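You operate a simulated robot arm through the tools that you are given. There is no shell and no other tool. Be economical: measure what you need, move in short steps, check, and stop when the job is done.

You are at the controls of a simulated robot arm. One attempt, no reset.

Task
Find the harder of the two bushes between the trays and dot it blue.
Fine: probe both with the hardness gauge first; gauge and brush go back. Set down upright: yellow hardness gauge, round brush. A coat counts when it lies all over at full strength: go over it till it gets no stronger.

Only the result counts: the job must be done as asked and must still hold three seconds after the hand-in. Knocking over, shifting, dropping, spilling or breaking anything else fails it.

Robot
A 7-joint arm with a two-finger parallel gripper, fixed in place. Base frame: the origin is at the foot of the arm, x ahead of it, y to its left, z up; the work surface is at about z = 0.8. Lengths are in m, angles in rad, forces in N, time in s.
With the tool pointing down near the work surface it reaches from about 0.24 to 0.68 m from the base axis. Its first joint turns from -1.152 to 1.152 rad. Payload 2.4 kg.
The TCP is the grasp point between the finger pads, 0.03 m short of the fingertips. In the tool frame z runs along the fingers and y along their closing line. The gripper opens to 0.094 m. The fingers are 0.028 m wide and 0.01 m thick; the gripper's body (0.05 by 0.096 m) begins 0.055 m behind the TCP.
Orientation is told as [roll, pitch, yaw] about the base's x, y, z axes, in that order, counted from this pose: with the fingers straight down and closing along the base's y, the tool's x points along the base's -x, its y along +y and its z along -z.

Tools
- The arm moves only by the tool arm_command. Its arguments are lists of equal length, an entry for each row: "linear": the shift along the tool's x, y, z in m, a list of three; "angular": the turn, a rotation vector about the tool's x, y, z in rad, a list of three. In form: {"linear": [[dx, dy, dz], ...], "angular": [[rx, ry, rz], ...]}. A call has 1 to 20 rows; each row shifts and turns the commanded pose from where the row before left it, along the tool's axes as they then stand. "gripper" is the gripper command, from -1 (fully open) to 1 (shut), values between in proportion, set as the call begins (left out, the last holds). A row lasts 0.2 s, in which the tool goes at most 0.05 m and 0.15 rad; a call with a longer step from one row to the next is refused whole, and so is a gripper value outside its range. A pose out of reach is approached as far as the arm can. The call stops where the force on the tool passes 40 N (or 10 N more than at its start, if that is more) or the arm is blocked; 0.2 s more then pass. The fingers move at their own pace (about 0.153 m/s each) and stop on an object; they squeeze with about 29 N. The grip force told is the motor's: it shows also when the fingers shut on nothing. Time passes only in rows, and 0.2 s behind the last, so rows that do not move let the fingers close. It gives the time, the measured TCP pose, the force on the tool (base axes), the opening and the grip force at its end, in the units of the frame above (readings bear some noise), with the torque about the TCP (base axes, N m) and any sound that the robot's microphone picked up.
- Cameras (640 x 400 px; columns grow to the right, rows downward): "scene" is fixed at [0.0405, 0.4688, 1.4446]; the picture's right is [-0.83, -0.56, 0.00], its down [-0.31, 0.45, -0.84] and it looks along [0.47, -0.69, -0.54] (base axes); focal length 376 px, centre (320, 200). "wrist" rides on the gripper at [0.076, 0.014, -0.102] in the tool frame; the picture's right is [-0.18, 0.98, 0.00], its down [-0.75, -0.14, -0.64] and it looks along [-0.63, -0.12, 0.77] (tool axes); focal length 243 px, centre (320, 200). There is no depth. A picture from a camera that has moved, and an enlarged one, comes with that camera's place and axes in the base frame and with its lens. The place of the scene camera against the robot may be out by one fixed shift of up to 0.012 m in any direction.
- snapshot(camera): a new picture of that camera. No time passes.
- inspect(camera, box): a new picture of the part [left, top, right, bottom] of that camera's present view, enlarged. No time passes.
- job_done(): hands the job in; it is judged then, once.

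Go step by step. Nothing tells you positions but the pictures and the camera data: compare them with the known pose of the tool, close in by small moves and look again before you grip or let go. The budget is 120 turns and 76 pictures, counting those below and the enlarged ones. Unless the task says otherwise, let go and move clear before handing in, and close with one line.

The tools are called as a command line: name --argument value ..., lists and objects as JSON in quotes. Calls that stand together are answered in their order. arm_command: Moves the arm, as the interface text tells. Its arguments: {"type":"object","properties":{"linear":{"type":"array","items":{"type":"array","items":{"type":"number"}}},"angular":{"type":"array","items":{"type":"array","items":{"type":"number"}}},"gripper":{"type":"number"}},"required":["linear","angular"]} The other tools are called the same way: snapshot (camera) takes a picture; inspect (camera, box) takes an enlarged picture of a part of a camera's view; job_done () hands the job in.

At the start:

```text
clock: 0.0
ee_pos: [0.3232, -0.1121, 1.1296]
tool_rot: [-0.001, 0.0, 0.001]
force: [-0.4, 0.7, -0.1]
wrist_torque: [0.01, -0.03, 0.03]
width: 0.094
grasp_force: 0.2
```

scene: 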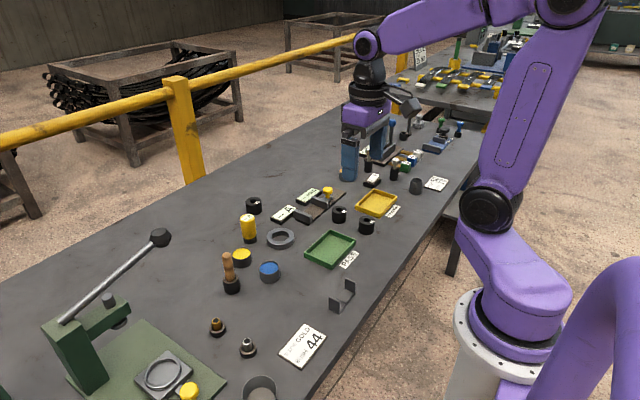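
wrist: 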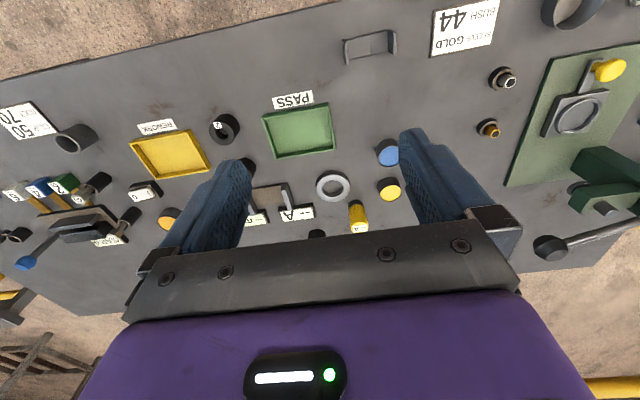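

I see a bench with a green PASS tray, a yellow REWORK tray, two black bushes between them, a yellow gauge and a brush with a wooden handle. I'll enlarge the key areas first.

inspect --camera "scene" --box '[200, 170, 420, 310]'

inspect --camera "wrist" --box '[120, 90, 440, 260]'

inspect --camera "scene" --box '[330, 100, 470, 210]'

```text
2.86 times, centred on (310, 240) of scene
camera zoom: at [0.0405, 0.4688, 1.4446], right [-0.83, -0.56, 0.0], down [-0.31, 0.45, -0.84], along [0.47, -0.69, -0.54], focal length 1074 px, centre (349, 86)
```

zoom: 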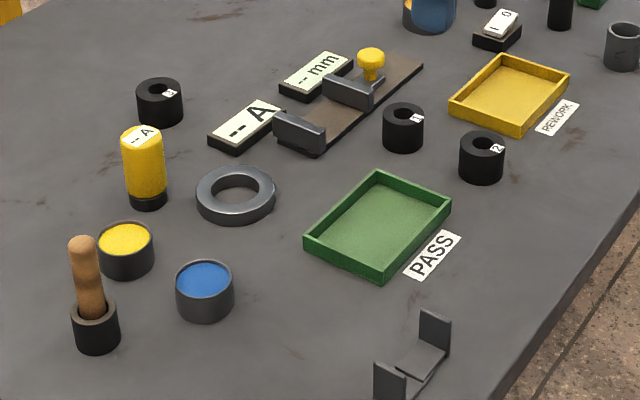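

```text
2.00 times, centred on (280, 175) of wrist
camera zoom: at [0.2465, -0.0982, 1.2327], right [0.18, 0.98, 0.0], down [0.75, -0.14, 0.64], along [0.63, -0.12, -0.77], focal length 485 px, centre (400, 250)
```

zoom: 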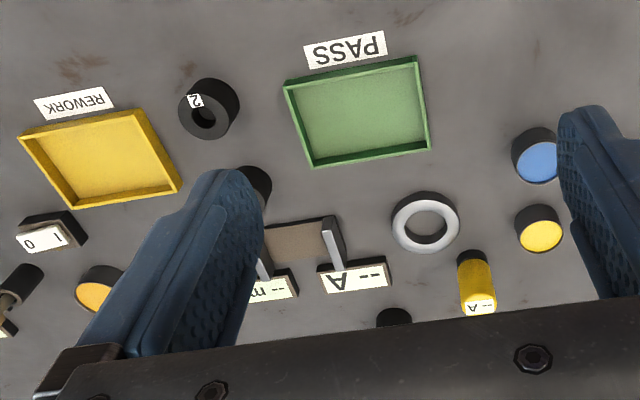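

```text
3.64 times, centred on (400, 155) of scene
camera zoom: at [0.0405, 0.4688, 1.4446], right [-0.83, -0.56, 0.0], down [-0.31, 0.45, -0.84], along [0.47, -0.69, -0.54], focal length 1366 px, centre (29, 364)
```

zoom: 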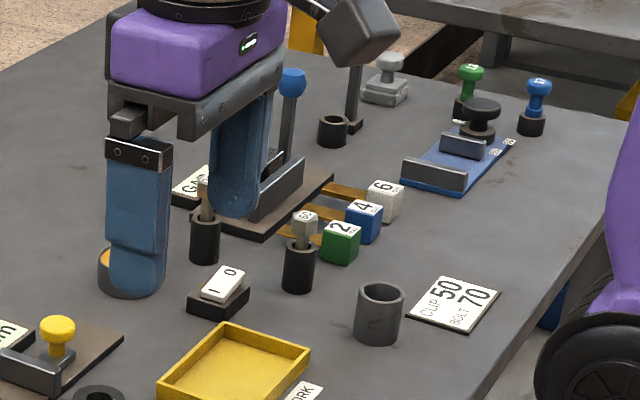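

The gauge stands near (0.635, -0.084), the brush holder near (0.564, 0.067), the blue cup near (0.514, -0.01), and bushes 1 and 2 near (0.497, -0.30) and (0.406, -0.30). I'll move toward the gauge for a closer look.

arm_command --linear '[[-0.036, 0.004, 0.016], [-0.036, 0.004, 0.016], [-0.036, 0.004, 0.016], [-0.036, 0.004, 0.016], [-0.036, 0.004, 0.016], [-0.036, 0.004, 0.016], [-0.036, 0.004, 0.016], [0, 0, 0]]' --angular '[[0, 0, 0], [0, 0, 0], [0, 0, 0], [0, 0, 0], [0, 0, 0], [0, 0, 0], [0, 0, 0], [0, 0, 0]]'

snapshot --camera "wrist"

```text
clock: 1.8
ee_pos: [0.5727, -0.0901, 1.0192]
tool_rot: [0.0, 0.0, -0.002]
force: [0.5, 0.7, -0.7]
wrist_torque: [0.02, 0.01, -0.03]
width: 0.094
grasp_force: 0.1
```

```text
70 pictures are left
camera wrist: at [0.4967, -0.075, 1.1227], right [0.18, 0.98, 0.0], down [0.75, -0.14, 0.64], along [0.63, -0.12, -0.77], focal length 243 px, centre (320, 200)
```

wrist: 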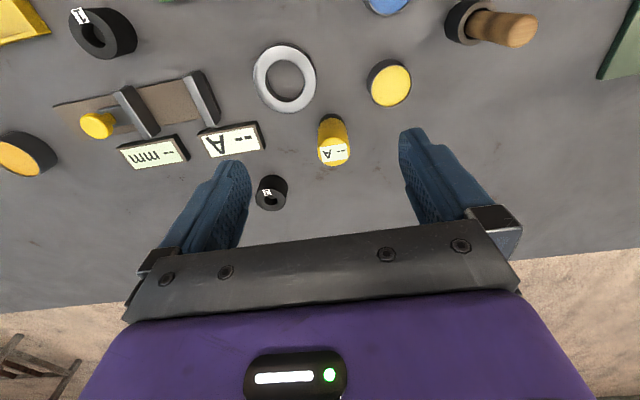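

The gauge sits at about (0.628, -0.085), with its top near z 0.885. I'll go above it and check alignment.

arm_command --linear '[[-0.0275, 0.0025, 0.025], [-0.0275, 0.0025, 0.025], [0, 0, 0.019], [0, 0, 0]]' --angular '[[0, 0, 0], [0, 0, 0], [0, 0, 0], [0, 0, 0]]'

snapshot --camera "wrist"

inspect --camera "scene" --box '[200, 150, 320, 260]'

```text
clock: 2.8
ee_pos: [0.6296, -0.0799, 0.9506]
tool_rot: [0.0, -0.001, 0.0]
force: [0.2, 0.6, 0.2]
wrist_torque: [0.01, 0.02, -0.03]
width: 0.0938
grasp_force: 0.0
```

```text
69 pictures are left
camera wrist: at [0.5531, -0.0649, 1.0536], right [0.18, 0.98, 0.0], down [0.75, -0.14, 0.64], along [0.63, -0.12, -0.77], focal length 243 px, centre (320, 200)
```

wrist: 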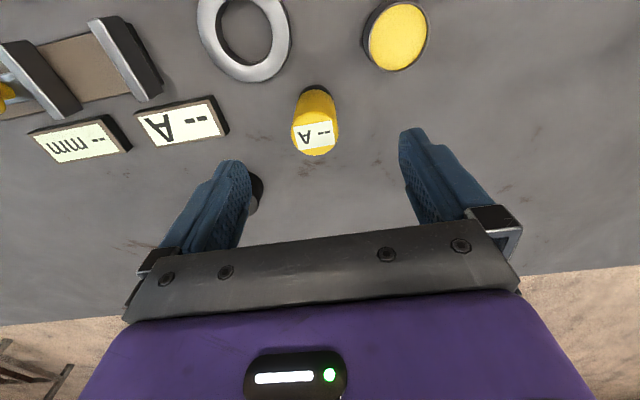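

```text
3.64 times, centred on (260, 205) of scene
camera zoom: at [0.0405, 0.4689, 1.4446], right [-0.83, -0.56, 0.0], down [-0.31, 0.45, -0.84], along [0.47, -0.69, -0.54], focal length 1366 px, centre (538, 182)
```

zoom: 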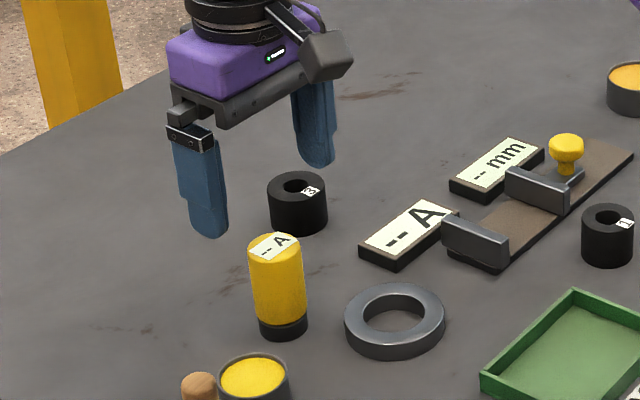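

The gauge is about 34 mm across and 70–75 mm tall, at (0.628, -0.0835). I'll descend around it to TCP z 0.85, then look again.

arm_command --linear '[[0.0015, -0.0035, 0.02], [0, 0, 0.04], [0, 0, 0.04], [0, 0, 0]]' --angular '[[0, 0, 0], [0, 0, 0], [0, 0, 0], [0, 0, 0]]'

snapshot --camera "wrist"

```text
clock: 3.8
ee_pos: [0.6306, -0.0838, 0.8514]
tool_rot: [-0.001, 0.0, 0.0]
force: [0.2, -0.4, 0.3]
wrist_torque: [-0.01, -0.01, -0.01]
width: 0.0939
grasp_force: 0.1
```

```text
67 pictures are left
camera wrist: at [0.5539, -0.0696, 0.9535], right [0.18, 0.98, 0.0], down [0.75, -0.14, 0.64], along [0.63, -0.12, -0.77], focal length 243 px, centre (320, 200)
```

wrist: 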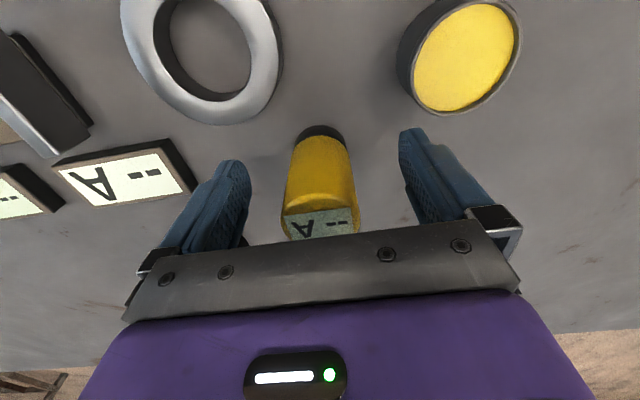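

The gauge is centred between the fingers. Closing.

arm_command --linear '[[0.002, 0.001, 0], [0, 0, 0], [0, 0, 0], [0, 0, 0]]' --angular '[[0, 0, 0], [0, 0, 0], [0, 0, 0], [0, 0, 0]]' --gripper 1

snapshot --camera "wrist"

```text
clock: 4.8
ee_pos: [0.6288, -0.0839, 0.8502]
tool_rot: [0.001, -0.001, 0.0]
force: [1.0, -1.2, 2.7]
wrist_torque: [-0.01, -0.08, 0.01]
width: 0.0398
grasp_force: 29.0
```

```text
66 pictures are left
camera wrist: at [0.5515, -0.0686, 0.9531], right [0.18, 0.98, 0.0], down [0.75, -0.14, 0.64], along [0.63, -0.12, -0.77], focal length 243 px, centre (320, 200)
```

wrist: 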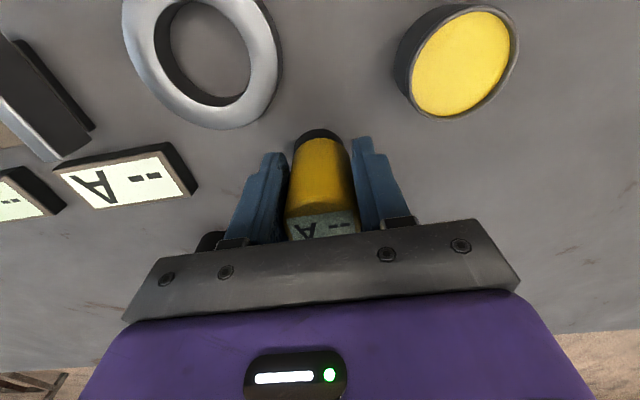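

The gauge is gripped, 40 mm wide. I'll lift it and carry it toward the bushes, then look down at them.

arm_command --linear '[[0, 0, -0.05], [0, 0, -0.05], [0, 0, -0.05], [0.032, -0.031, 0], [0.032, -0.031, 0], [0.032, -0.031, 0], [0.032, -0.031, 0], [0.032, -0.031, 0], [0.032, -0.031, 0], [0.032, -0.031, 0], [0, 0, 0]]' --angular '[[0, 0, 0], [0, 0, 0], [0, 0, 0], [0, 0, 0], [0, 0, 0], [0, 0, 0], [0, 0, 0], [0, 0, 0], [0, 0, 0], [0, 0, 0], [0, 0, 0]]'

snapshot --camera "wrist"

inspect --camera "scene" --box '[260, 140, 420, 260]'

```text
clock: 7.2
ee_pos: [0.4016, -0.2993, 0.9992]
tool_rot: [0.001, 0.002, 0.001]
force: [-0.8, -0.5, -0.5]
wrist_torque: [0.01, 0.02, -0.01]
width: 0.0394
grasp_force: 29.3
```

```text
65 pictures are left
camera wrist: at [0.3248, -0.2852, 1.1014], right [0.18, 0.98, 0.0], down [0.75, -0.14, 0.64], along [0.63, -0.12, -0.77], focal length 243 px, centre (320, 200)
```

wrist: 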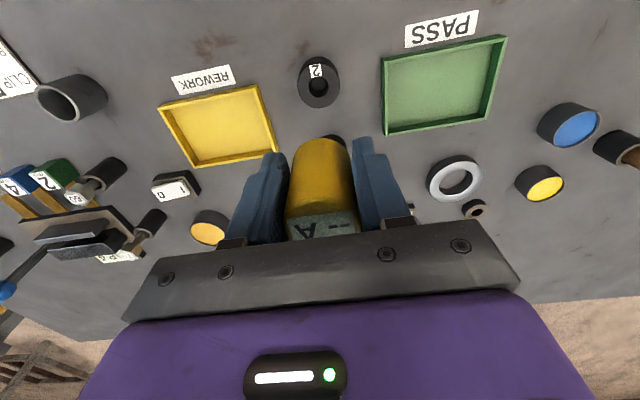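

```text
3.33 times, centred on (340, 200) of scene
camera zoom: at [0.0405, 0.4688, 1.4446], right [-0.83, -0.56, 0.0], down [-0.31, 0.45, -0.84], along [0.47, -0.69, -0.54], focal length 1253 px, centre (253, 200)
```

zoom: 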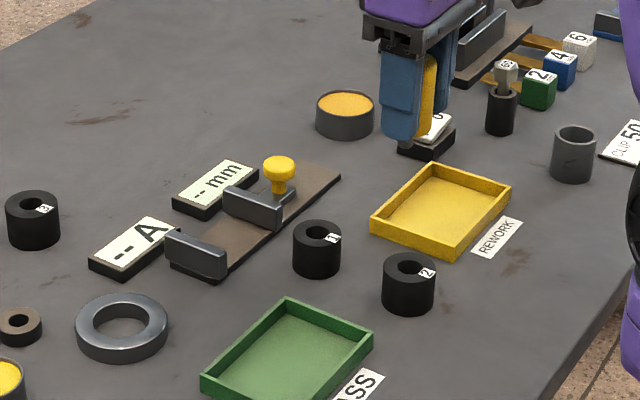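

Something like a small ring stayed where the gauge stood. I'll inspect that spot and the gauge's bottom end.

inspect --camera "scene" --box '[240, 220, 290, 260]'

inspect --camera "wrist" --box '[420, 150, 580, 250]'

inspect --camera "scene" --box '[340, 140, 390, 180]'

```text
10.00 times, centred on (265, 240) of scene
camera zoom: at [0.0405, 0.4688, 1.4446], right [-0.83, -0.56, 0.0], down [-0.31, 0.45, -0.84], along [0.47, -0.69, -0.54], focal length 3758 px, centre (870, -200)
```

zoom: 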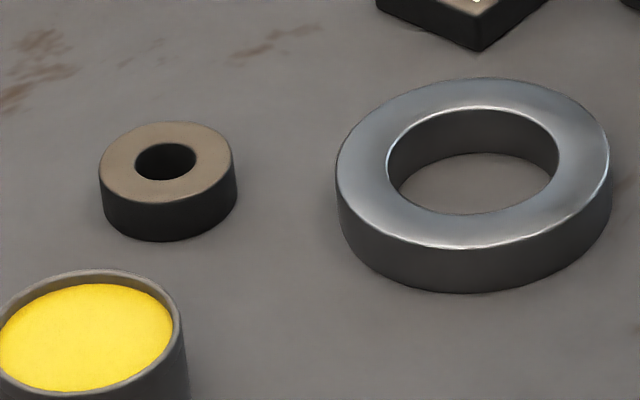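

```text
4.00 times, centred on (500, 200) of wrist
camera zoom: at [0.3248, -0.2852, 1.1014], right [0.18, 0.98, 0.0], down [0.75, -0.14, 0.64], along [0.63, -0.12, -0.77], focal length 970 px, centre (-400, 200)
```

zoom: 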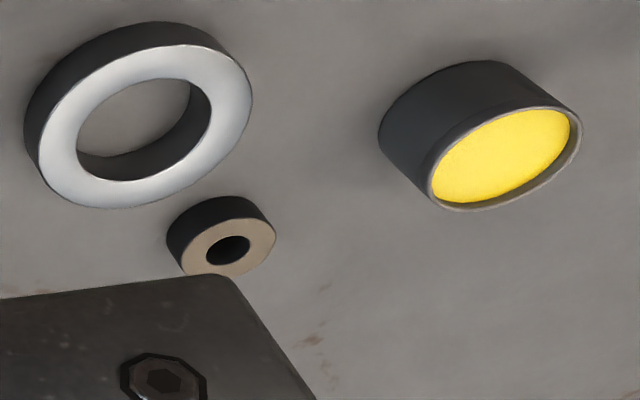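

```text
10.00 times, centred on (365, 160) of scene
camera zoom: at [0.0405, 0.4688, 1.4446], right [-0.83, -0.56, 0.0], down [-0.31, 0.45, -0.84], along [0.47, -0.69, -0.54], focal length 3758 px, centre (-130, 600)
```

zoom: 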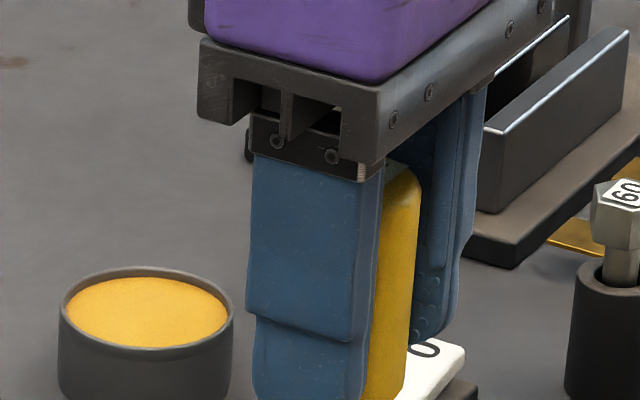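

The gauge was standing on a small ring stand, so it goes back onto that. Now I'll check the gauge's bottom for a pin.

inspect --camera "scene" --box '[350, 160, 390, 190]'

inspect --camera "wrist" --box '[270, 110, 370, 180]'

```text
13.33 times, centred on (370, 175) of scene
camera zoom: at [0.0405, 0.4688, 1.4446], right [-0.83, -0.56, 0.0], down [-0.31, 0.45, -0.84], along [0.47, -0.69, -0.54], focal length 5010 px, centre (-347, 533)
```

zoom: 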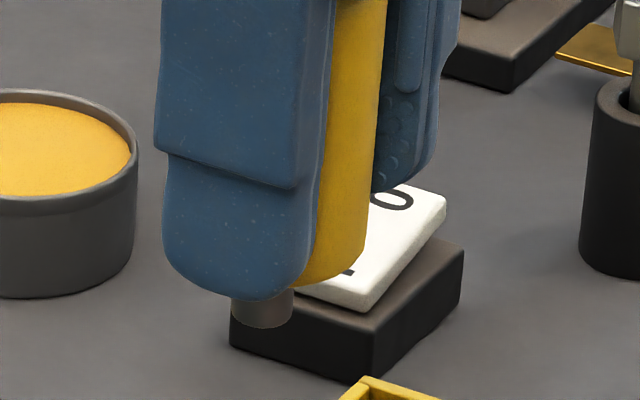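

```text
5.71 times, centred on (320, 145) of wrist
camera zoom: at [0.3248, -0.2852, 1.1014], right [0.18, 0.98, 0.0], down [0.75, -0.14, 0.64], along [0.63, -0.12, -0.77], focal length 1386 px, centre (320, 514)
```

zoom: 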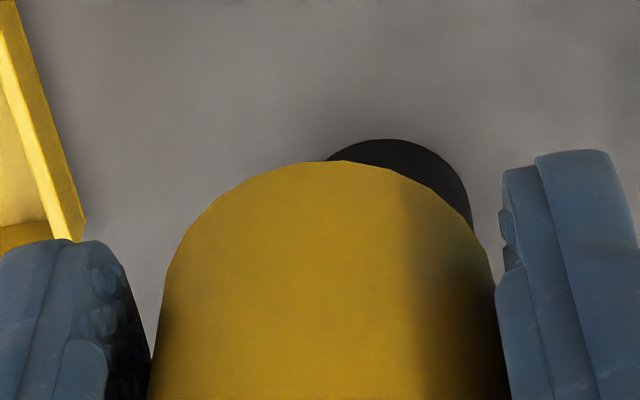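

The gauge has a grey nub underneath that fits the stand's hole, so I'll press the nub on each bush's rim, clear of the bore. Bush 2 is near (0.391, -0.300), and I'll aim for its +y wall.

arm_command --linear '[[0.0055, 0.007, 0.04], [0.0055, 0.008, 0.03], [0, 0, 0.01], [0, 0, 0]]' --angular '[[0, 0, 0], [0, 0, 0], [0, 0, 0], [0, 0, 0]]'

snapshot --camera "wrist"

inspect --camera "scene" --box '[330, 180, 410, 240]'

```text
clock: 8.2
ee_pos: [0.3899, -0.2873, 0.9188]
tool_rot: [0.0, 0.0, 0.001]
force: [-0.1, -0.5, -0.6]
wrist_torque: [-0.01, 0.02, -0.02]
width: 0.0395
grasp_force: 28.8
```

```text
58 pictures are left
camera wrist: at [0.3145, -0.2733, 1.0209], right [0.18, 0.98, 0.0], down [0.75, -0.14, 0.64], along [0.63, -0.12, -0.77], focal length 243 px, centre (320, 200)
```

wrist: 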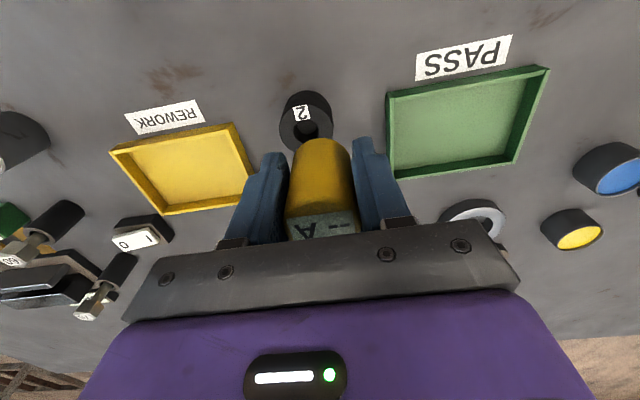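

```text
6.67 times, centred on (370, 210) of scene
camera zoom: at [0.0405, 0.4688, 1.4446], right [-0.83, -0.56, 0.0], down [-0.31, 0.45, -0.84], along [0.47, -0.69, -0.54], focal length 2505 px, centre (-13, 133)
```

zoom: 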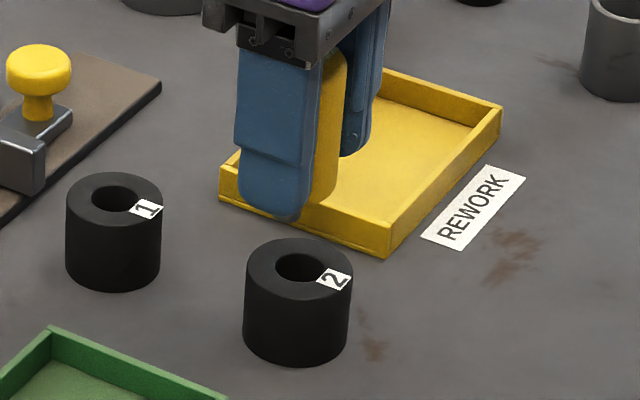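

Bush 2's centre refines to (0.3915, -0.2985). I'll shift to its +y wall and descend slowly.

arm_command --linear '[[-0.0016, 0.0043, 0.015], [0, 0, 0.017], [0, 0, 0]]' --angular '[[0, 0, 0], [0, 0, 0], [0, 0, 0]]'

inspect --camera "scene" --box '[330, 180, 410, 240]'

inspect --camera "wrist" --box '[240, 90, 400, 200]'

```text
clock: 9.0
ee_pos: [0.3931, -0.2827, 0.8877]
tool_rot: [-0.001, 0.0, 0.0]
force: [-0.1, -0.1, -1.6]
wrist_torque: [0.02, 0.04, 0.01]
width: 0.0395
grasp_force: 29.3
```

```text
6.67 times, centred on (370, 210) of scene
camera zoom: at [0.0405, 0.4688, 1.4446], right [-0.83, -0.56, 0.0], down [-0.31, 0.45, -0.84], along [0.47, -0.69, -0.54], focal length 2505 px, centre (-13, 133)
```

zoom: 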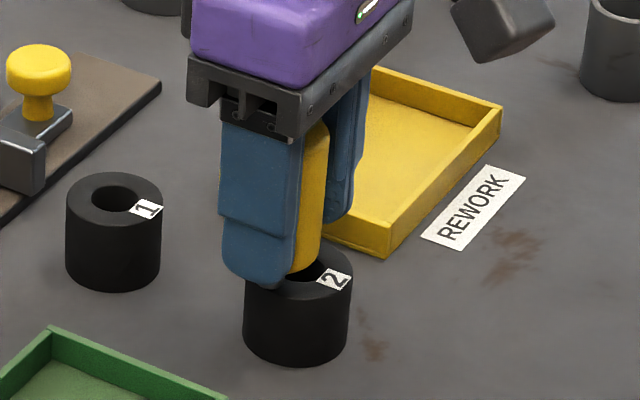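

```text
3.64 times, centred on (320, 145) of wrist
camera zoom: at [0.3168, -0.2678, 0.9902], right [0.18, 0.98, 0.0], down [0.75, -0.14, 0.64], along [0.63, -0.12, -0.77], focal length 882 px, centre (320, 400)
```

zoom: 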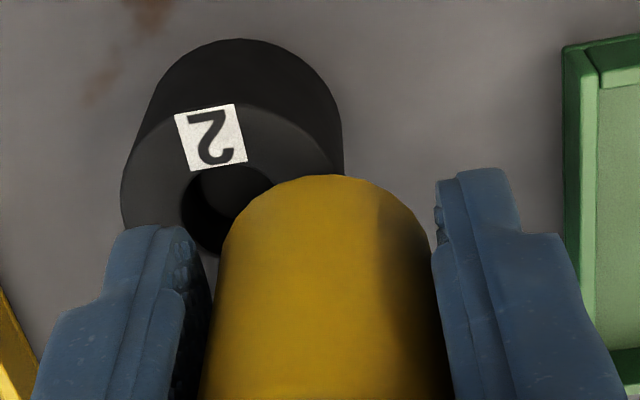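

Bush 2's bore now reads (0.397, -0.302), so I'll correct slightly and press down in small steps.

arm_command --linear '[[-0.002, -0.003, 0.004], [0, 0, 0.003], [0, 0, 0.003], [0, 0, 0.002], [0, 0, 0.002], [0, 0, 0]]' --angular '[[0, 0, 0], [0, 0, 0], [0, 0, 0], [0, 0, 0], [0, 0, 0], [0, 0, 0]]'

snapshot --camera "scene"

```text
clock: 10.4
ee_pos: [0.3942, -0.2833, 0.8735]
tool_rot: [-0.003, -0.001, -0.004]
force: [2.6, -1.7, 19.3]
wrist_torque: [-0.12, -0.11, 0.03]
width: 0.0375
grasp_force: 28.7
```

```text
54 pictures are left
```

scene: 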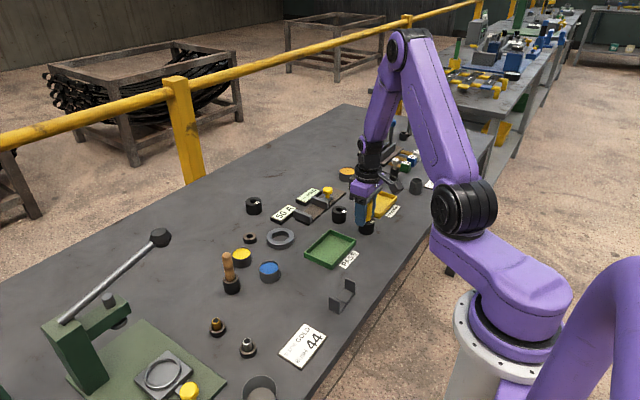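

Contact is at about 19 N and the display shows a value. I'll enlarge it and check the gauge hasn't slipped in the grip.

inspect --camera "scene" --box '[264, 184, 324, 224]'

snapshot --camera "wrist"

```text
10.00 times, centred on (294, 204) of scene
camera zoom: at [0.0404, 0.469, 1.4446], right [-0.83, -0.56, 0.0], down [-0.31, 0.45, -0.84], along [0.47, -0.69, -0.54], focal length 3758 px, centre (580, 160)
```

zoom: 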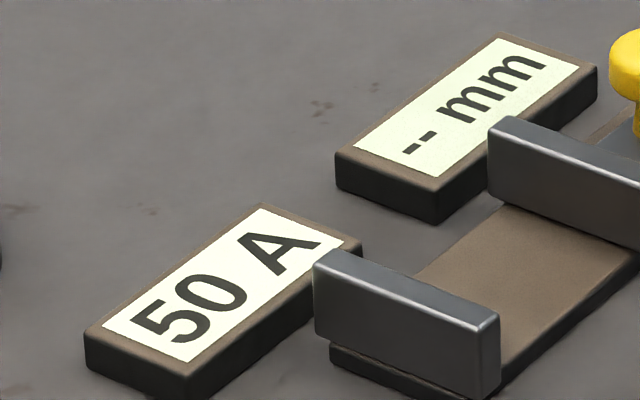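

```text
52 pictures are left
camera wrist: at [0.3181, -0.2692, 0.9756], right [0.18, 0.98, 0.0], down [0.75, -0.14, 0.64], along [0.63, -0.12, -0.77], focal length 243 px, centre (320, 200)
```

wrist: 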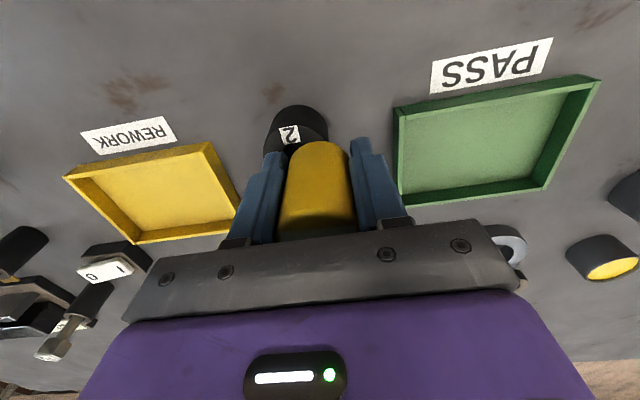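

Bush 2 reads 50 A. I'll lift off and check how the gauge sits in the grip.

arm_command --linear '[[0, 0, -0.006], [0, 0, -0.03], [0, 0, -0.03], [0, 0, 0]]' --angular '[[0, 0, 0], [0, 0, 0], [0, 0, 0], [0, 0, 0]]'

snapshot --camera "wrist"

inspect --camera "scene" --box '[320, 170, 400, 240]'

```text
clock: 11.4
ee_pos: [0.3921, -0.2852, 0.9372]
tool_rot: [0.003, 0.001, 0.001]
force: [-0.6, 0.1, -0.7]
wrist_torque: [-0.02, 0.04, -0.04]
width: 0.0375
grasp_force: 29.2
```

```text
51 pictures are left
camera wrist: at [0.3157, -0.2704, 1.0402], right [0.18, 0.98, 0.0], down [0.75, -0.14, 0.64], along [0.63, -0.12, -0.77], focal length 243 px, centre (320, 200)
```

wrist: 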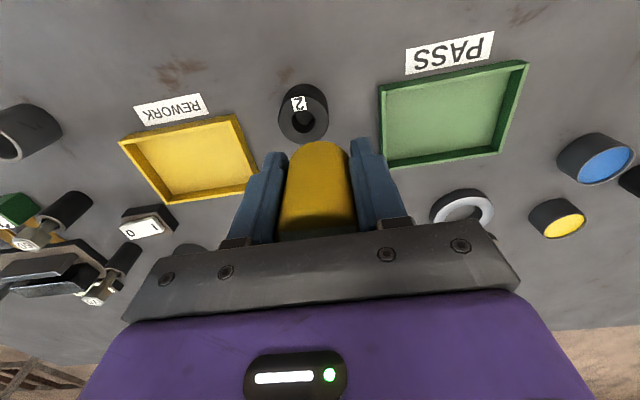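

```text
5.71 times, centred on (360, 205) of scene
camera zoom: at [0.0405, 0.4688, 1.4446], right [-0.83, -0.56, 0.0], down [-0.31, 0.45, -0.84], along [0.47, -0.69, -0.54], focal length 2147 px, centre (91, 171)
```

zoom: 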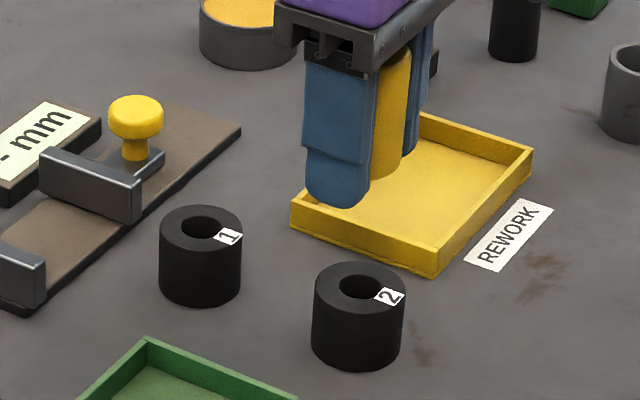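

The gauge slid a few mm up in the grip but is still straight. Bush 1 should be at about (0.487, -0.301), so I'll go over its +y wall and check.

arm_command --linear '[[-0.0475, 0.0, 0], [-0.0475, 0.001, 0], [0, 0, 0.03], [0, 0, 0]]' --angular '[[0, 0, 0], [0, 0, 0], [0, 0, 0], [0, 0, 0]]'

inspect --camera "wrist" --box '[240, 90, 400, 200]'

inspect --camera "scene" --box '[310, 170, 390, 240]'

```text
clock: 12.4
ee_pos: [0.4881, -0.282, 0.9074]
tool_rot: [0.003, 0.001, 0.0]
force: [0.2, 0.8, -1.2]
wrist_torque: [0.01, -0.02, 0.02]
width: 0.0371
grasp_force: 29.1
```

```text
3.64 times, centred on (320, 145) of wrist
camera zoom: at [0.411, -0.2684, 1.01], right [0.18, 0.98, 0.0], down [0.75, -0.14, 0.64], along [0.63, -0.12, -0.77], focal length 882 px, centre (320, 400)
```

zoom: 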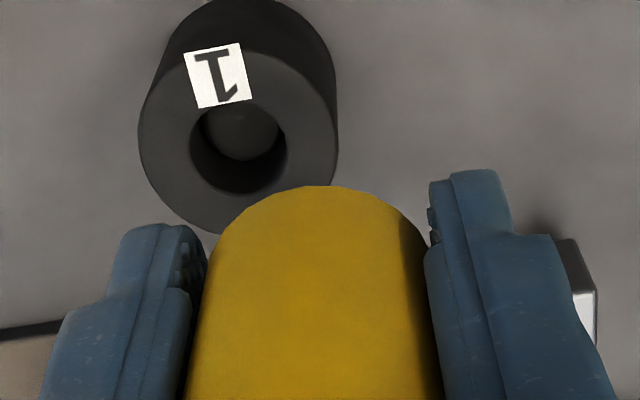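

```text
5.71 times, centred on (350, 205) of scene
camera zoom: at [0.0405, 0.4688, 1.4446], right [-0.83, -0.56, 0.0], down [-0.31, 0.45, -0.84], along [0.47, -0.69, -0.54], focal length 2147 px, centre (149, 171)
```

zoom: 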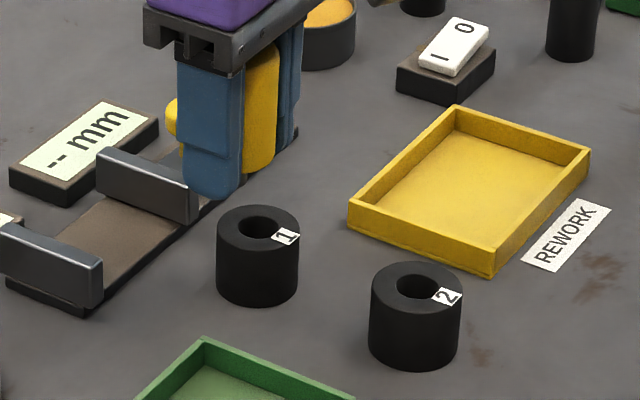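

Bush 1 is confirmed at (0.487, -0.301). I'll come down gently on its +y wall.

arm_command --linear '[[0.001, -0.003, 0.015], [0, 0, 0.012], [0, 0, 0.003], [0, 0, 0.002], [0, 0, 0.002], [0, 0, 0]]' --angular '[[0, 0, 0], [0, 0, 0], [0, 0, 0], [0, 0, 0], [0, 0, 0], [0, 0, 0]]'

inspect --camera "scene" --box '[264, 174, 344, 234]'

```text
clock: 13.8
ee_pos: [0.4885, -0.2838, 0.8759]
tool_rot: [0.0, 0.0, 0.0]
force: [0.3, 0.6, -1.9]
wrist_torque: [-0.01, -0.01, 0.0]
width: 0.0373
grasp_force: 29.3
```

```text
6.67 times, centred on (304, 204) of scene
camera zoom: at [0.0405, 0.4688, 1.4446], right [-0.83, -0.56, 0.0], down [-0.31, 0.45, -0.84], along [0.47, -0.69, -0.54], focal length 2505 px, centre (427, 173)
```

zoom: 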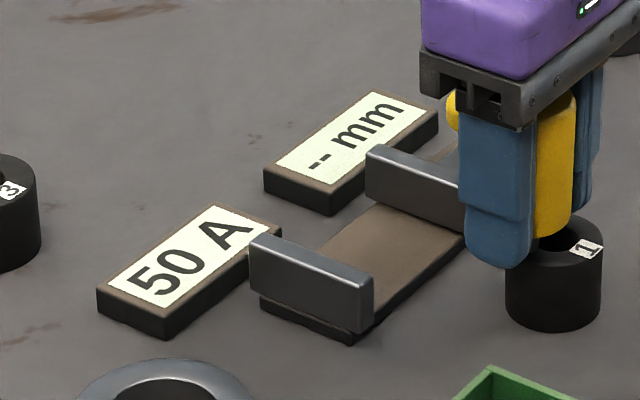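

There's no contact yet, and the display still holds bush 2's value. I'll continue down in 1.5 mm steps.

arm_command --linear '[[0, 0, 0.0015], [0, 0, 0.0015], [0, 0, 0.0015], [0, 0, 0]]' --angular '[[0, 0, 0], [0, 0, 0], [0, 0, 0], [0, 0, 0]]'

inspect --camera "scene" --box '[264, 174, 344, 234]'

```text
clock: 14.8
ee_pos: [0.4896, -0.2843, 0.8704]
tool_rot: [-0.001, -0.003, 0.001]
force: [-0.9, 1.5, 21.9]
wrist_torque: [0.0, 0.03, 0.01]
width: 0.0373
grasp_force: 29.0
```

```text
6.67 times, centred on (304, 204) of scene
camera zoom: at [0.0401, 0.4691, 1.4445], right [-0.83, -0.56, 0.0], down [-0.31, 0.45, -0.84], along [0.47, -0.69, -0.54], focal length 2505 px, centre (427, 173)
```

zoom: 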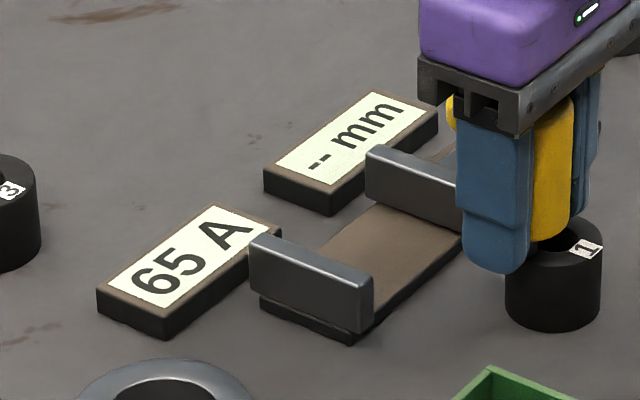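

Bush 1 reads 65 A against 50 A for bush 2, so bush 1 is the harder one. I'll take the gauge back above its ring stand.

arm_command --linear '[[0, 0, -0.01], [0, 0, -0.04], [0, 0, -0.04], [0, 0, -0.02], [-0.0234, 0.0333, 0], [-0.0234, 0.0333, 0], [-0.0234, 0.0333, 0], [-0.0234, 0.0333, 0], [-0.0234, 0.0333, 0], [-0.0234, 0.0333, 0], [0, 0, 0.04], [0, 0, 0]]' --angular '[[0, 0, 0], [0, 0, 0], [0, 0, 0], [0, 0, 0], [0, 0, 0], [0, 0, 0], [0, 0, 0], [0, 0, 0], [0, 0, 0], [0, 0, 0], [0, 0, 0], [0, 0, 0]]'

snapshot --camera "wrist"

inspect --camera "scene" --box '[210, 190, 290, 250]'

```text
clock: 17.4
ee_pos: [0.6292, -0.0872, 0.9392]
tool_rot: [0.0, 0.001, 0.0]
force: [-0.7, 0.2, -0.5]
wrist_torque: [0.0, -0.03, -0.03]
width: 0.0372
grasp_force: 29.1
```

```text
45 pictures are left
camera wrist: at [0.5538, -0.0718, 1.0418], right [0.18, 0.98, 0.0], down [0.75, -0.14, 0.64], along [0.63, -0.12, -0.77], focal length 243 px, centre (320, 200)
```

wrist: 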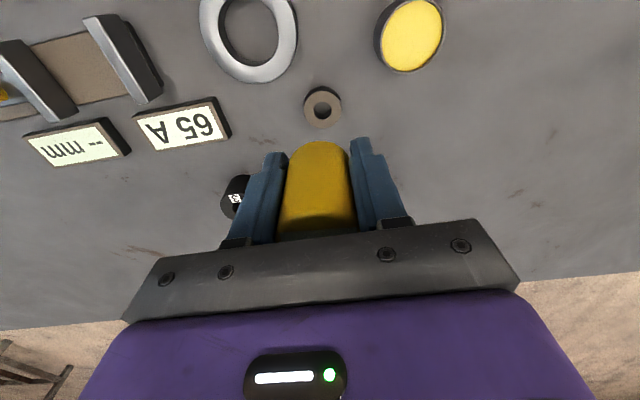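

```text
6.67 times, centred on (250, 220) of scene
camera zoom: at [0.0405, 0.4689, 1.4446], right [-0.83, -0.56, 0.0], down [-0.31, 0.45, -0.84], along [0.47, -0.69, -0.54], focal length 2505 px, centre (787, 67)
```

zoom: 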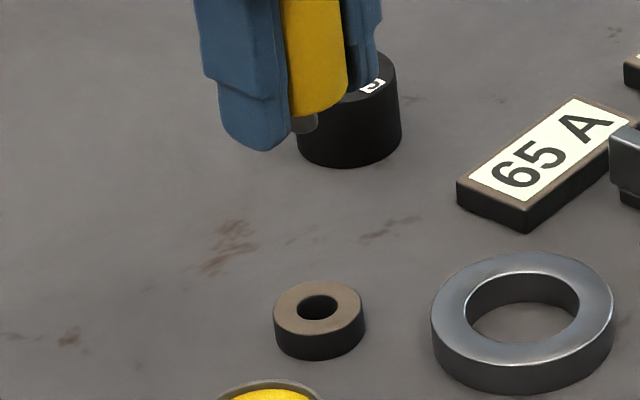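

The ring stand is at about (0.63, -0.084). I'll lower the gauge to just above it and check nub against hole.

arm_command --linear '[[0, 0.0033, 0.035], [0, 0, 0.034], [0, 0, 0]]' --angular '[[0, 0, 0], [0, 0, 0], [0, 0, 0]]'

inspect --camera "wrist" --box '[260, 80, 400, 180]'

inspect --camera "scene" --box '[220, 220, 280, 260]'

```text
clock: 18.2
ee_pos: [0.6309, -0.0811, 0.8693]
tool_rot: [0.002, 0.0, 0.0]
force: [-0.2, -0.9, -1.0]
wrist_torque: [-0.02, 0.01, 0.01]
width: 0.0371
grasp_force: 28.9
```

```text
4.00 times, centred on (330, 130) of wrist
camera zoom: at [0.5532, -0.0667, 0.9713], right [0.18, 0.98, 0.0], down [0.75, -0.14, 0.64], along [0.63, -0.12, -0.77], focal length 970 px, centre (280, 480)
```

zoom: 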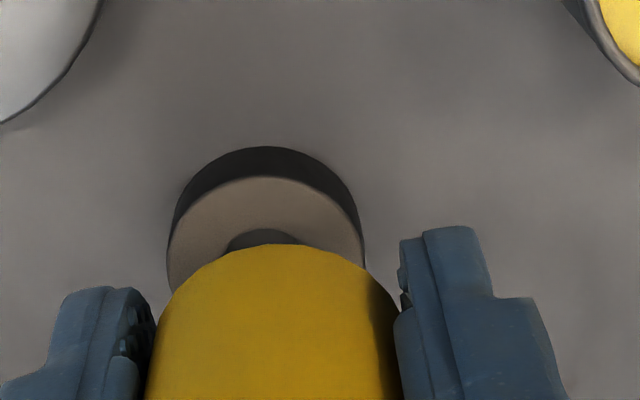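

```text
10.00 times, centred on (250, 240) of scene
camera zoom: at [0.0406, 0.4688, 1.4446], right [-0.83, -0.56, 0.0], down [-0.31, 0.45, -0.84], along [0.47, -0.69, -0.54], focal length 3758 px, centre (1020, -200)
```

zoom: 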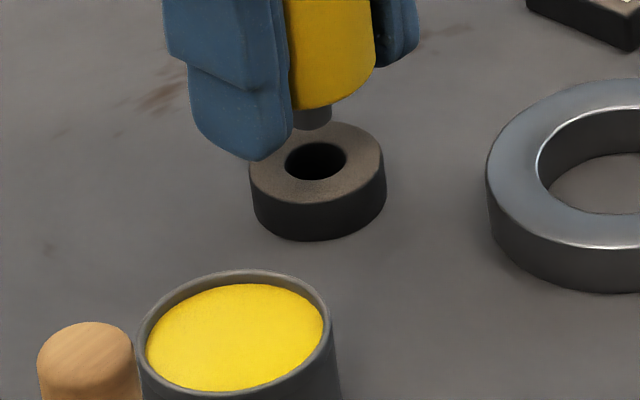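

The nub is nearly over the hole with a couple of mm of clearance. I'll make a small correction, go lower and look again.

arm_command --linear '[[-0.0013, -0.0022, 0.004], [0, 0, 0.005], [0, 0, 0]]' --angular '[[0, 0, 0], [0, 0, 0], [0, 0, 0]]'

inspect --camera "scene" --box '[230, 220, 270, 250]'

```text
clock: 19.0
ee_pos: [0.6311, -0.0855, 0.8605]
tool_rot: [0.001, -0.001, -0.001]
force: [-0.3, 0.4, -0.3]
wrist_torque: [0.03, -0.01, 0.01]
width: 0.0372
grasp_force: 28.4
```

```text
13.33 times, centred on (250, 235) of scene
camera zoom: at [0.0406, 0.4688, 1.4446], right [-0.83, -0.56, 0.0], down [-0.31, 0.45, -0.84], along [0.47, -0.69, -0.54], focal length 5010 px, centre (1253, -267)
```

zoom: 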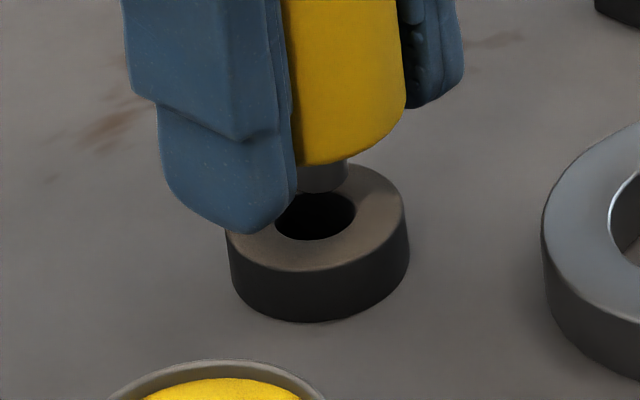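

I'll make one more small correction (+x 1.5 mm, +y 1.3 mm) and lower a bit further.

arm_command --linear '[[-0.0015, 0.0013, 0], [0, 0, 0.004], [0, 0, 0]]' --angular '[[0, 0, 0], [0, 0, 0], [0, 0, 0]]'

inspect --camera "scene" --box '[230, 220, 270, 250]'

```text
clock: 19.8
ee_pos: [0.6333, -0.0843, 0.8579]
tool_rot: [-0.001, 0.0, -0.001]
force: [-0.5, 0.0, -1.2]
wrist_torque: [-0.01, -0.01, -0.02]
width: 0.0372
grasp_force: 29.5
```

```text
13.33 times, centred on (250, 235) of scene
camera zoom: at [0.0406, 0.4688, 1.4446], right [-0.83, -0.56, 0.0], down [-0.31, 0.45, -0.84], along [0.47, -0.69, -0.54], focal length 5010 px, centre (1253, -267)
```

zoom: 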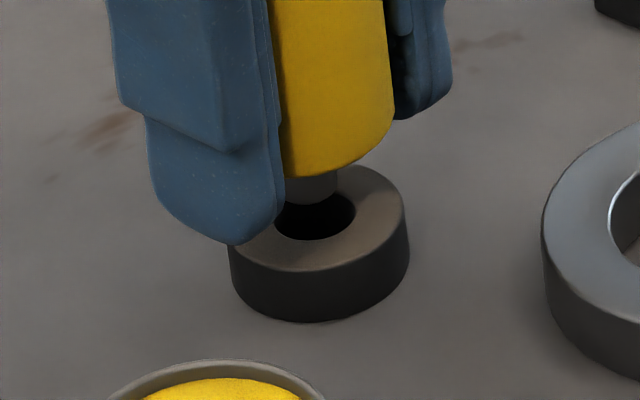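

The nub now lines up with the hole. Lowering slowly.

arm_command --linear '[[0.0006, 0, 0.002], [0, 0, 0.002], [0, 0, 0.001], [0, 0, 0]]' --angular '[[0, 0, 0], [0, 0, 0], [0, 0, 0], [0, 0, 0]]'

inspect --camera "scene" --box '[230, 220, 270, 250]'

```text
clock: 20.8
ee_pos: [0.6311, -0.0822, 0.8553]
tool_rot: [0.0, 0.0, 0.0]
force: [0.7, -0.2, -0.9]
wrist_torque: [0.01, 0.03, 0.0]
width: 0.0371
grasp_force: 29.0
```

```text
13.33 times, centred on (250, 235) of scene
camera zoom: at [0.0406, 0.4688, 1.4446], right [-0.83, -0.56, 0.0], down [-0.31, 0.45, -0.84], along [0.47, -0.69, -0.54], focal length 5010 px, centre (1253, -267)
```

zoom: 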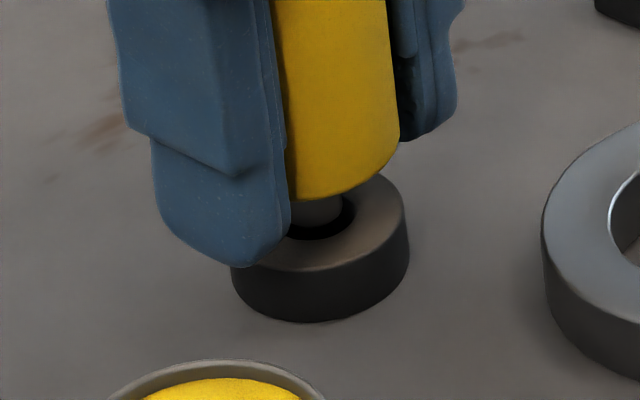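

The nub is entering the hole with an even gap. I'll continue down until it seats.

arm_command --linear '[[0, 0, 0.002], [0, 0, 0.002], [0, 0, 0.002], [0, 0, 0.001], [0, 0, 0]]' --angular '[[0, 0, 0], [0, 0, 0], [0, 0, 0], [0, 0, 0], [0, 0, 0]]'

inspect --camera "scene" --box '[230, 220, 270, 250]'

```text
clock: 22.0
ee_pos: [0.6333, -0.0839, 0.8491]
tool_rot: [0.002, -0.007, 0.0]
force: [2.7, 1.8, 23.7]
wrist_torque: [0.15, 0.03, 0.03]
width: 0.0372
grasp_force: 29.0
```

```text
13.33 times, centred on (250, 235) of scene
camera zoom: at [0.0401, 0.469, 1.4446], right [-0.83, -0.56, 0.0], down [-0.31, 0.45, -0.84], along [0.47, -0.69, -0.54], focal length 5010 px, centre (1253, -267)
```

zoom: 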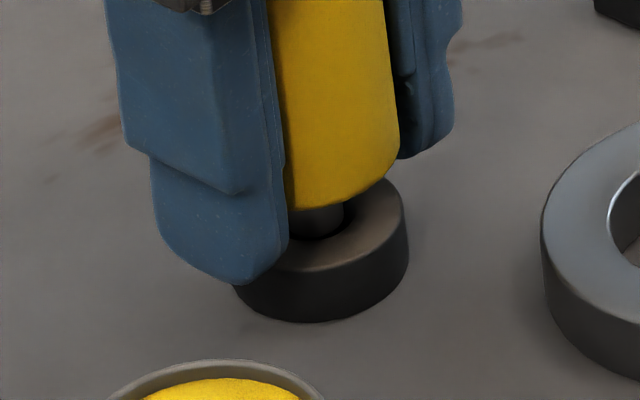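

There's 24 N of contact before it is fully seated. I'll check from both views to see what touches.

inspect --camera "wrist" --box '[260, 90, 400, 190]'

inspect --camera "scene" --box '[242, 230, 262, 245]'

```text
4.00 times, centred on (330, 140) of wrist
camera zoom: at [0.5559, -0.0687, 0.9508], right [0.18, 0.98, 0.0], down [0.75, -0.14, 0.65], along [0.64, -0.12, -0.76], focal length 970 px, centre (280, 440)
```

zoom: 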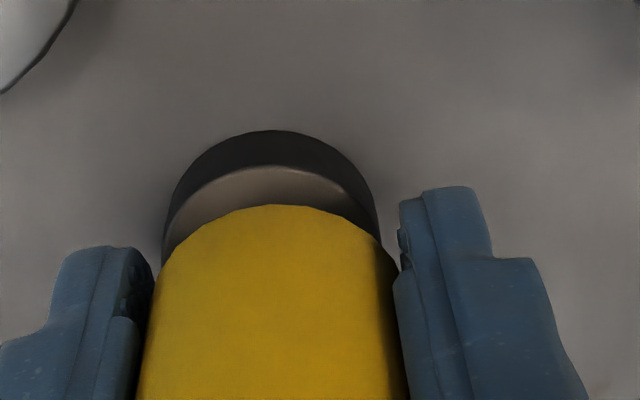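

```text
16.00 times, centred on (252, 238) of scene
camera zoom: at [0.0401, 0.469, 1.4446], right [-0.83, -0.56, 0.0], down [-0.31, 0.45, -0.84], along [0.47, -0.69, -0.54], focal length 6012 px, centre (1408, -400)
```

zoom: 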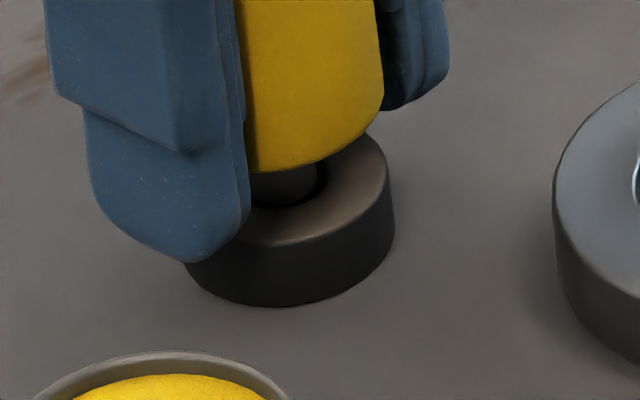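

I work out that the gauge slid about 14 mm up in the grip, and the nub is catching the front/-x edge of the hole. I'll raise slightly, shift +2 mm x and -1.2 mm y, and lower again.

arm_command --linear '[[0, 0, -0.006], [-0.002, -0.0012, 0], [0, 0, 0.002], [0, 0, 0.002], [0, 0, 0]]' --angular '[[0, 0, 0], [0, 0, 0], [0, 0, 0], [0, 0, 0], [0, 0, 0]]'

inspect --camera "scene" --box '[230, 220, 270, 250]'

```text
clock: 23.2
ee_pos: [0.6329, -0.0835, 0.8473]
tool_rot: [0.001, 0.001, 0.0]
force: [0.5, -0.5, -0.8]
wrist_torque: [0.01, 0.0, 0.0]
width: 0.0371
grasp_force: 29.0
```

```text
13.33 times, centred on (250, 235) of scene
camera zoom: at [0.0406, 0.4688, 1.4446], right [-0.83, -0.56, 0.0], down [-0.31, 0.45, -0.84], along [0.47, -0.69, -0.54], focal length 5010 px, centre (1253, -267)
```

zoom: 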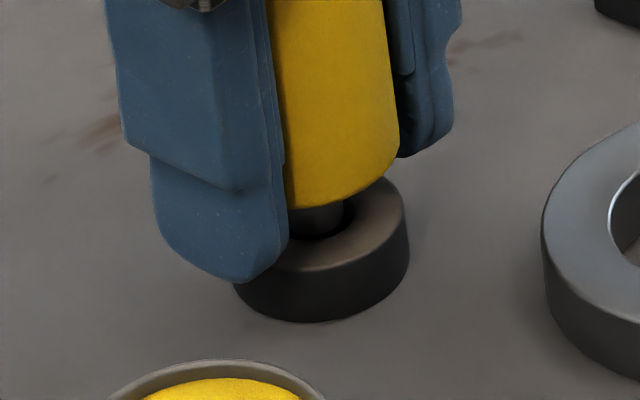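

There's no contact now and the nub is inside. Continuing down in small steps.

arm_command --linear '[[0, 0, 0.002], [0, 0, 0.002], [0, 0, 0.002], [0, 0, 0]]' --angular '[[0, 0, 0], [0, 0, 0], [0, 0, 0], [0, 0, 0]]'

inspect --camera "scene" --box '[230, 220, 270, 250]'

```text
clock: 24.2
ee_pos: [0.6337, -0.0836, 0.844]
tool_rot: [0.0, -0.002, 0.0]
force: [-6.2, 0.7, 14.2]
wrist_torque: [-0.27, 0.17, -0.12]
width: 0.0371
grasp_force: 28.7
```

```text
13.33 times, centred on (250, 235) of scene
camera zoom: at [0.0401, 0.4689, 1.4446], right [-0.83, -0.56, 0.0], down [-0.31, 0.45, -0.84], along [0.47, -0.69, -0.54], focal length 5010 px, centre (1253, -267)
```

zoom: 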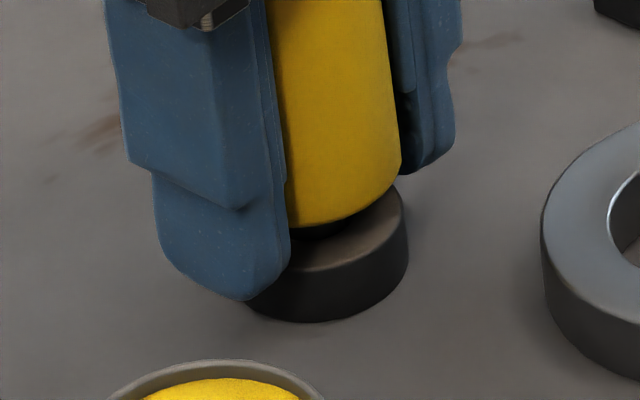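

The torque suggests the -y fingertip is touching the ring's edge. I'll lift a touch, shift -y and slightly -x, and go on down.

arm_command --linear '[[0, 0, -0.004], [0.0008, -0.0013, 0], [0, 0, 0.002], [0, 0, 0.002], [0, 0, 0.001], [0, 0, 0]]' --angular '[[0, 0, 0], [0, 0, 0], [0, 0, 0], [0, 0, 0], [0, 0, 0], [0, 0, 0]]'

```text
clock: 25.6
ee_pos: [0.633, -0.0857, 0.8419]
tool_rot: [0.0, -0.001, 0.0]
force: [3.3, -1.5, -0.7]
wrist_torque: [-0.06, -0.08, 0.01]
width: 0.0372
grasp_force: 28.9
```

Vertical contact has cleared with TCP at z 0.842. Continuing down.

arm_command --linear '[[0, 0, 0.002], [0, 0, 0.002], [0, 0, 0.001], [0, 0, 0]]' --angular '[[0, 0, 0], [0, 0, 0], [0, 0, 0], [0, 0, 0]]'

inspect --camera "scene" --box '[230, 220, 270, 250]'

```text
clock: 26.6
ee_pos: [0.6329, -0.0849, 0.8371]
tool_rot: [0.001, 0.0, 0.0]
force: [0.0, -0.4, -0.9]
wrist_torque: [0.01, -0.03, -0.02]
width: 0.0374
grasp_force: 29.2
```

```text
13.33 times, centred on (250, 235) of scene
camera zoom: at [0.0406, 0.4688, 1.4446], right [-0.83, -0.56, 0.0], down [-0.31, 0.45, -0.84], along [0.47, -0.69, -0.54], focal length 5010 px, centre (1253, -267)
```

zoom: 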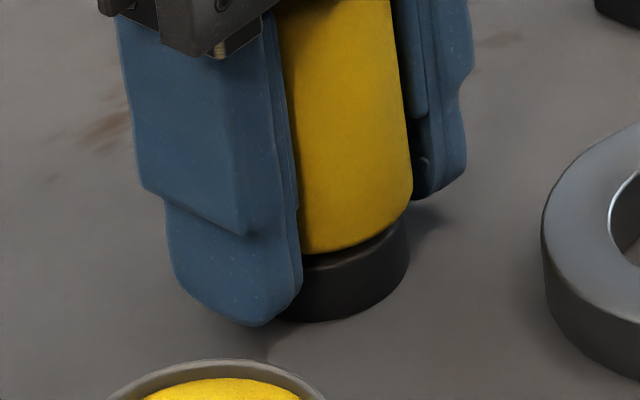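

About 3 mm remains to the seat. One last small descent until contact.

arm_command --linear '[[0, 0, 0.0015], [0, 0, 0.001], [0, 0, 0]]' --angular '[[0, 0, 0], [0, 0, 0], [0, 0, 0]]'

inspect --camera "scene" --box '[230, 220, 270, 250]'

```text
clock: 27.4
ee_pos: [0.6334, -0.0852, 0.8346]
tool_rot: [-0.002, 0.001, 0.0]
force: [-3.3, -0.2, 8.4]
wrist_torque: [0.01, 0.04, 0.03]
width: 0.0372
grasp_force: 28.6
```

```text
13.33 times, centred on (250, 235) of scene
camera zoom: at [0.0403, 0.4689, 1.4446], right [-0.83, -0.56, 0.0], down [-0.31, 0.45, -0.84], along [0.47, -0.69, -0.54], focal length 5010 px, centre (1253, -267)
```

zoom: 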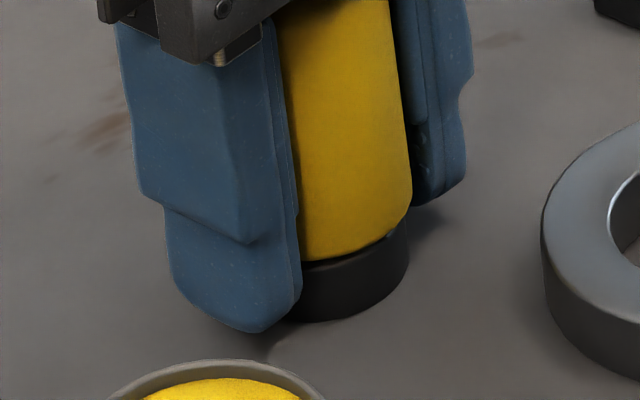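

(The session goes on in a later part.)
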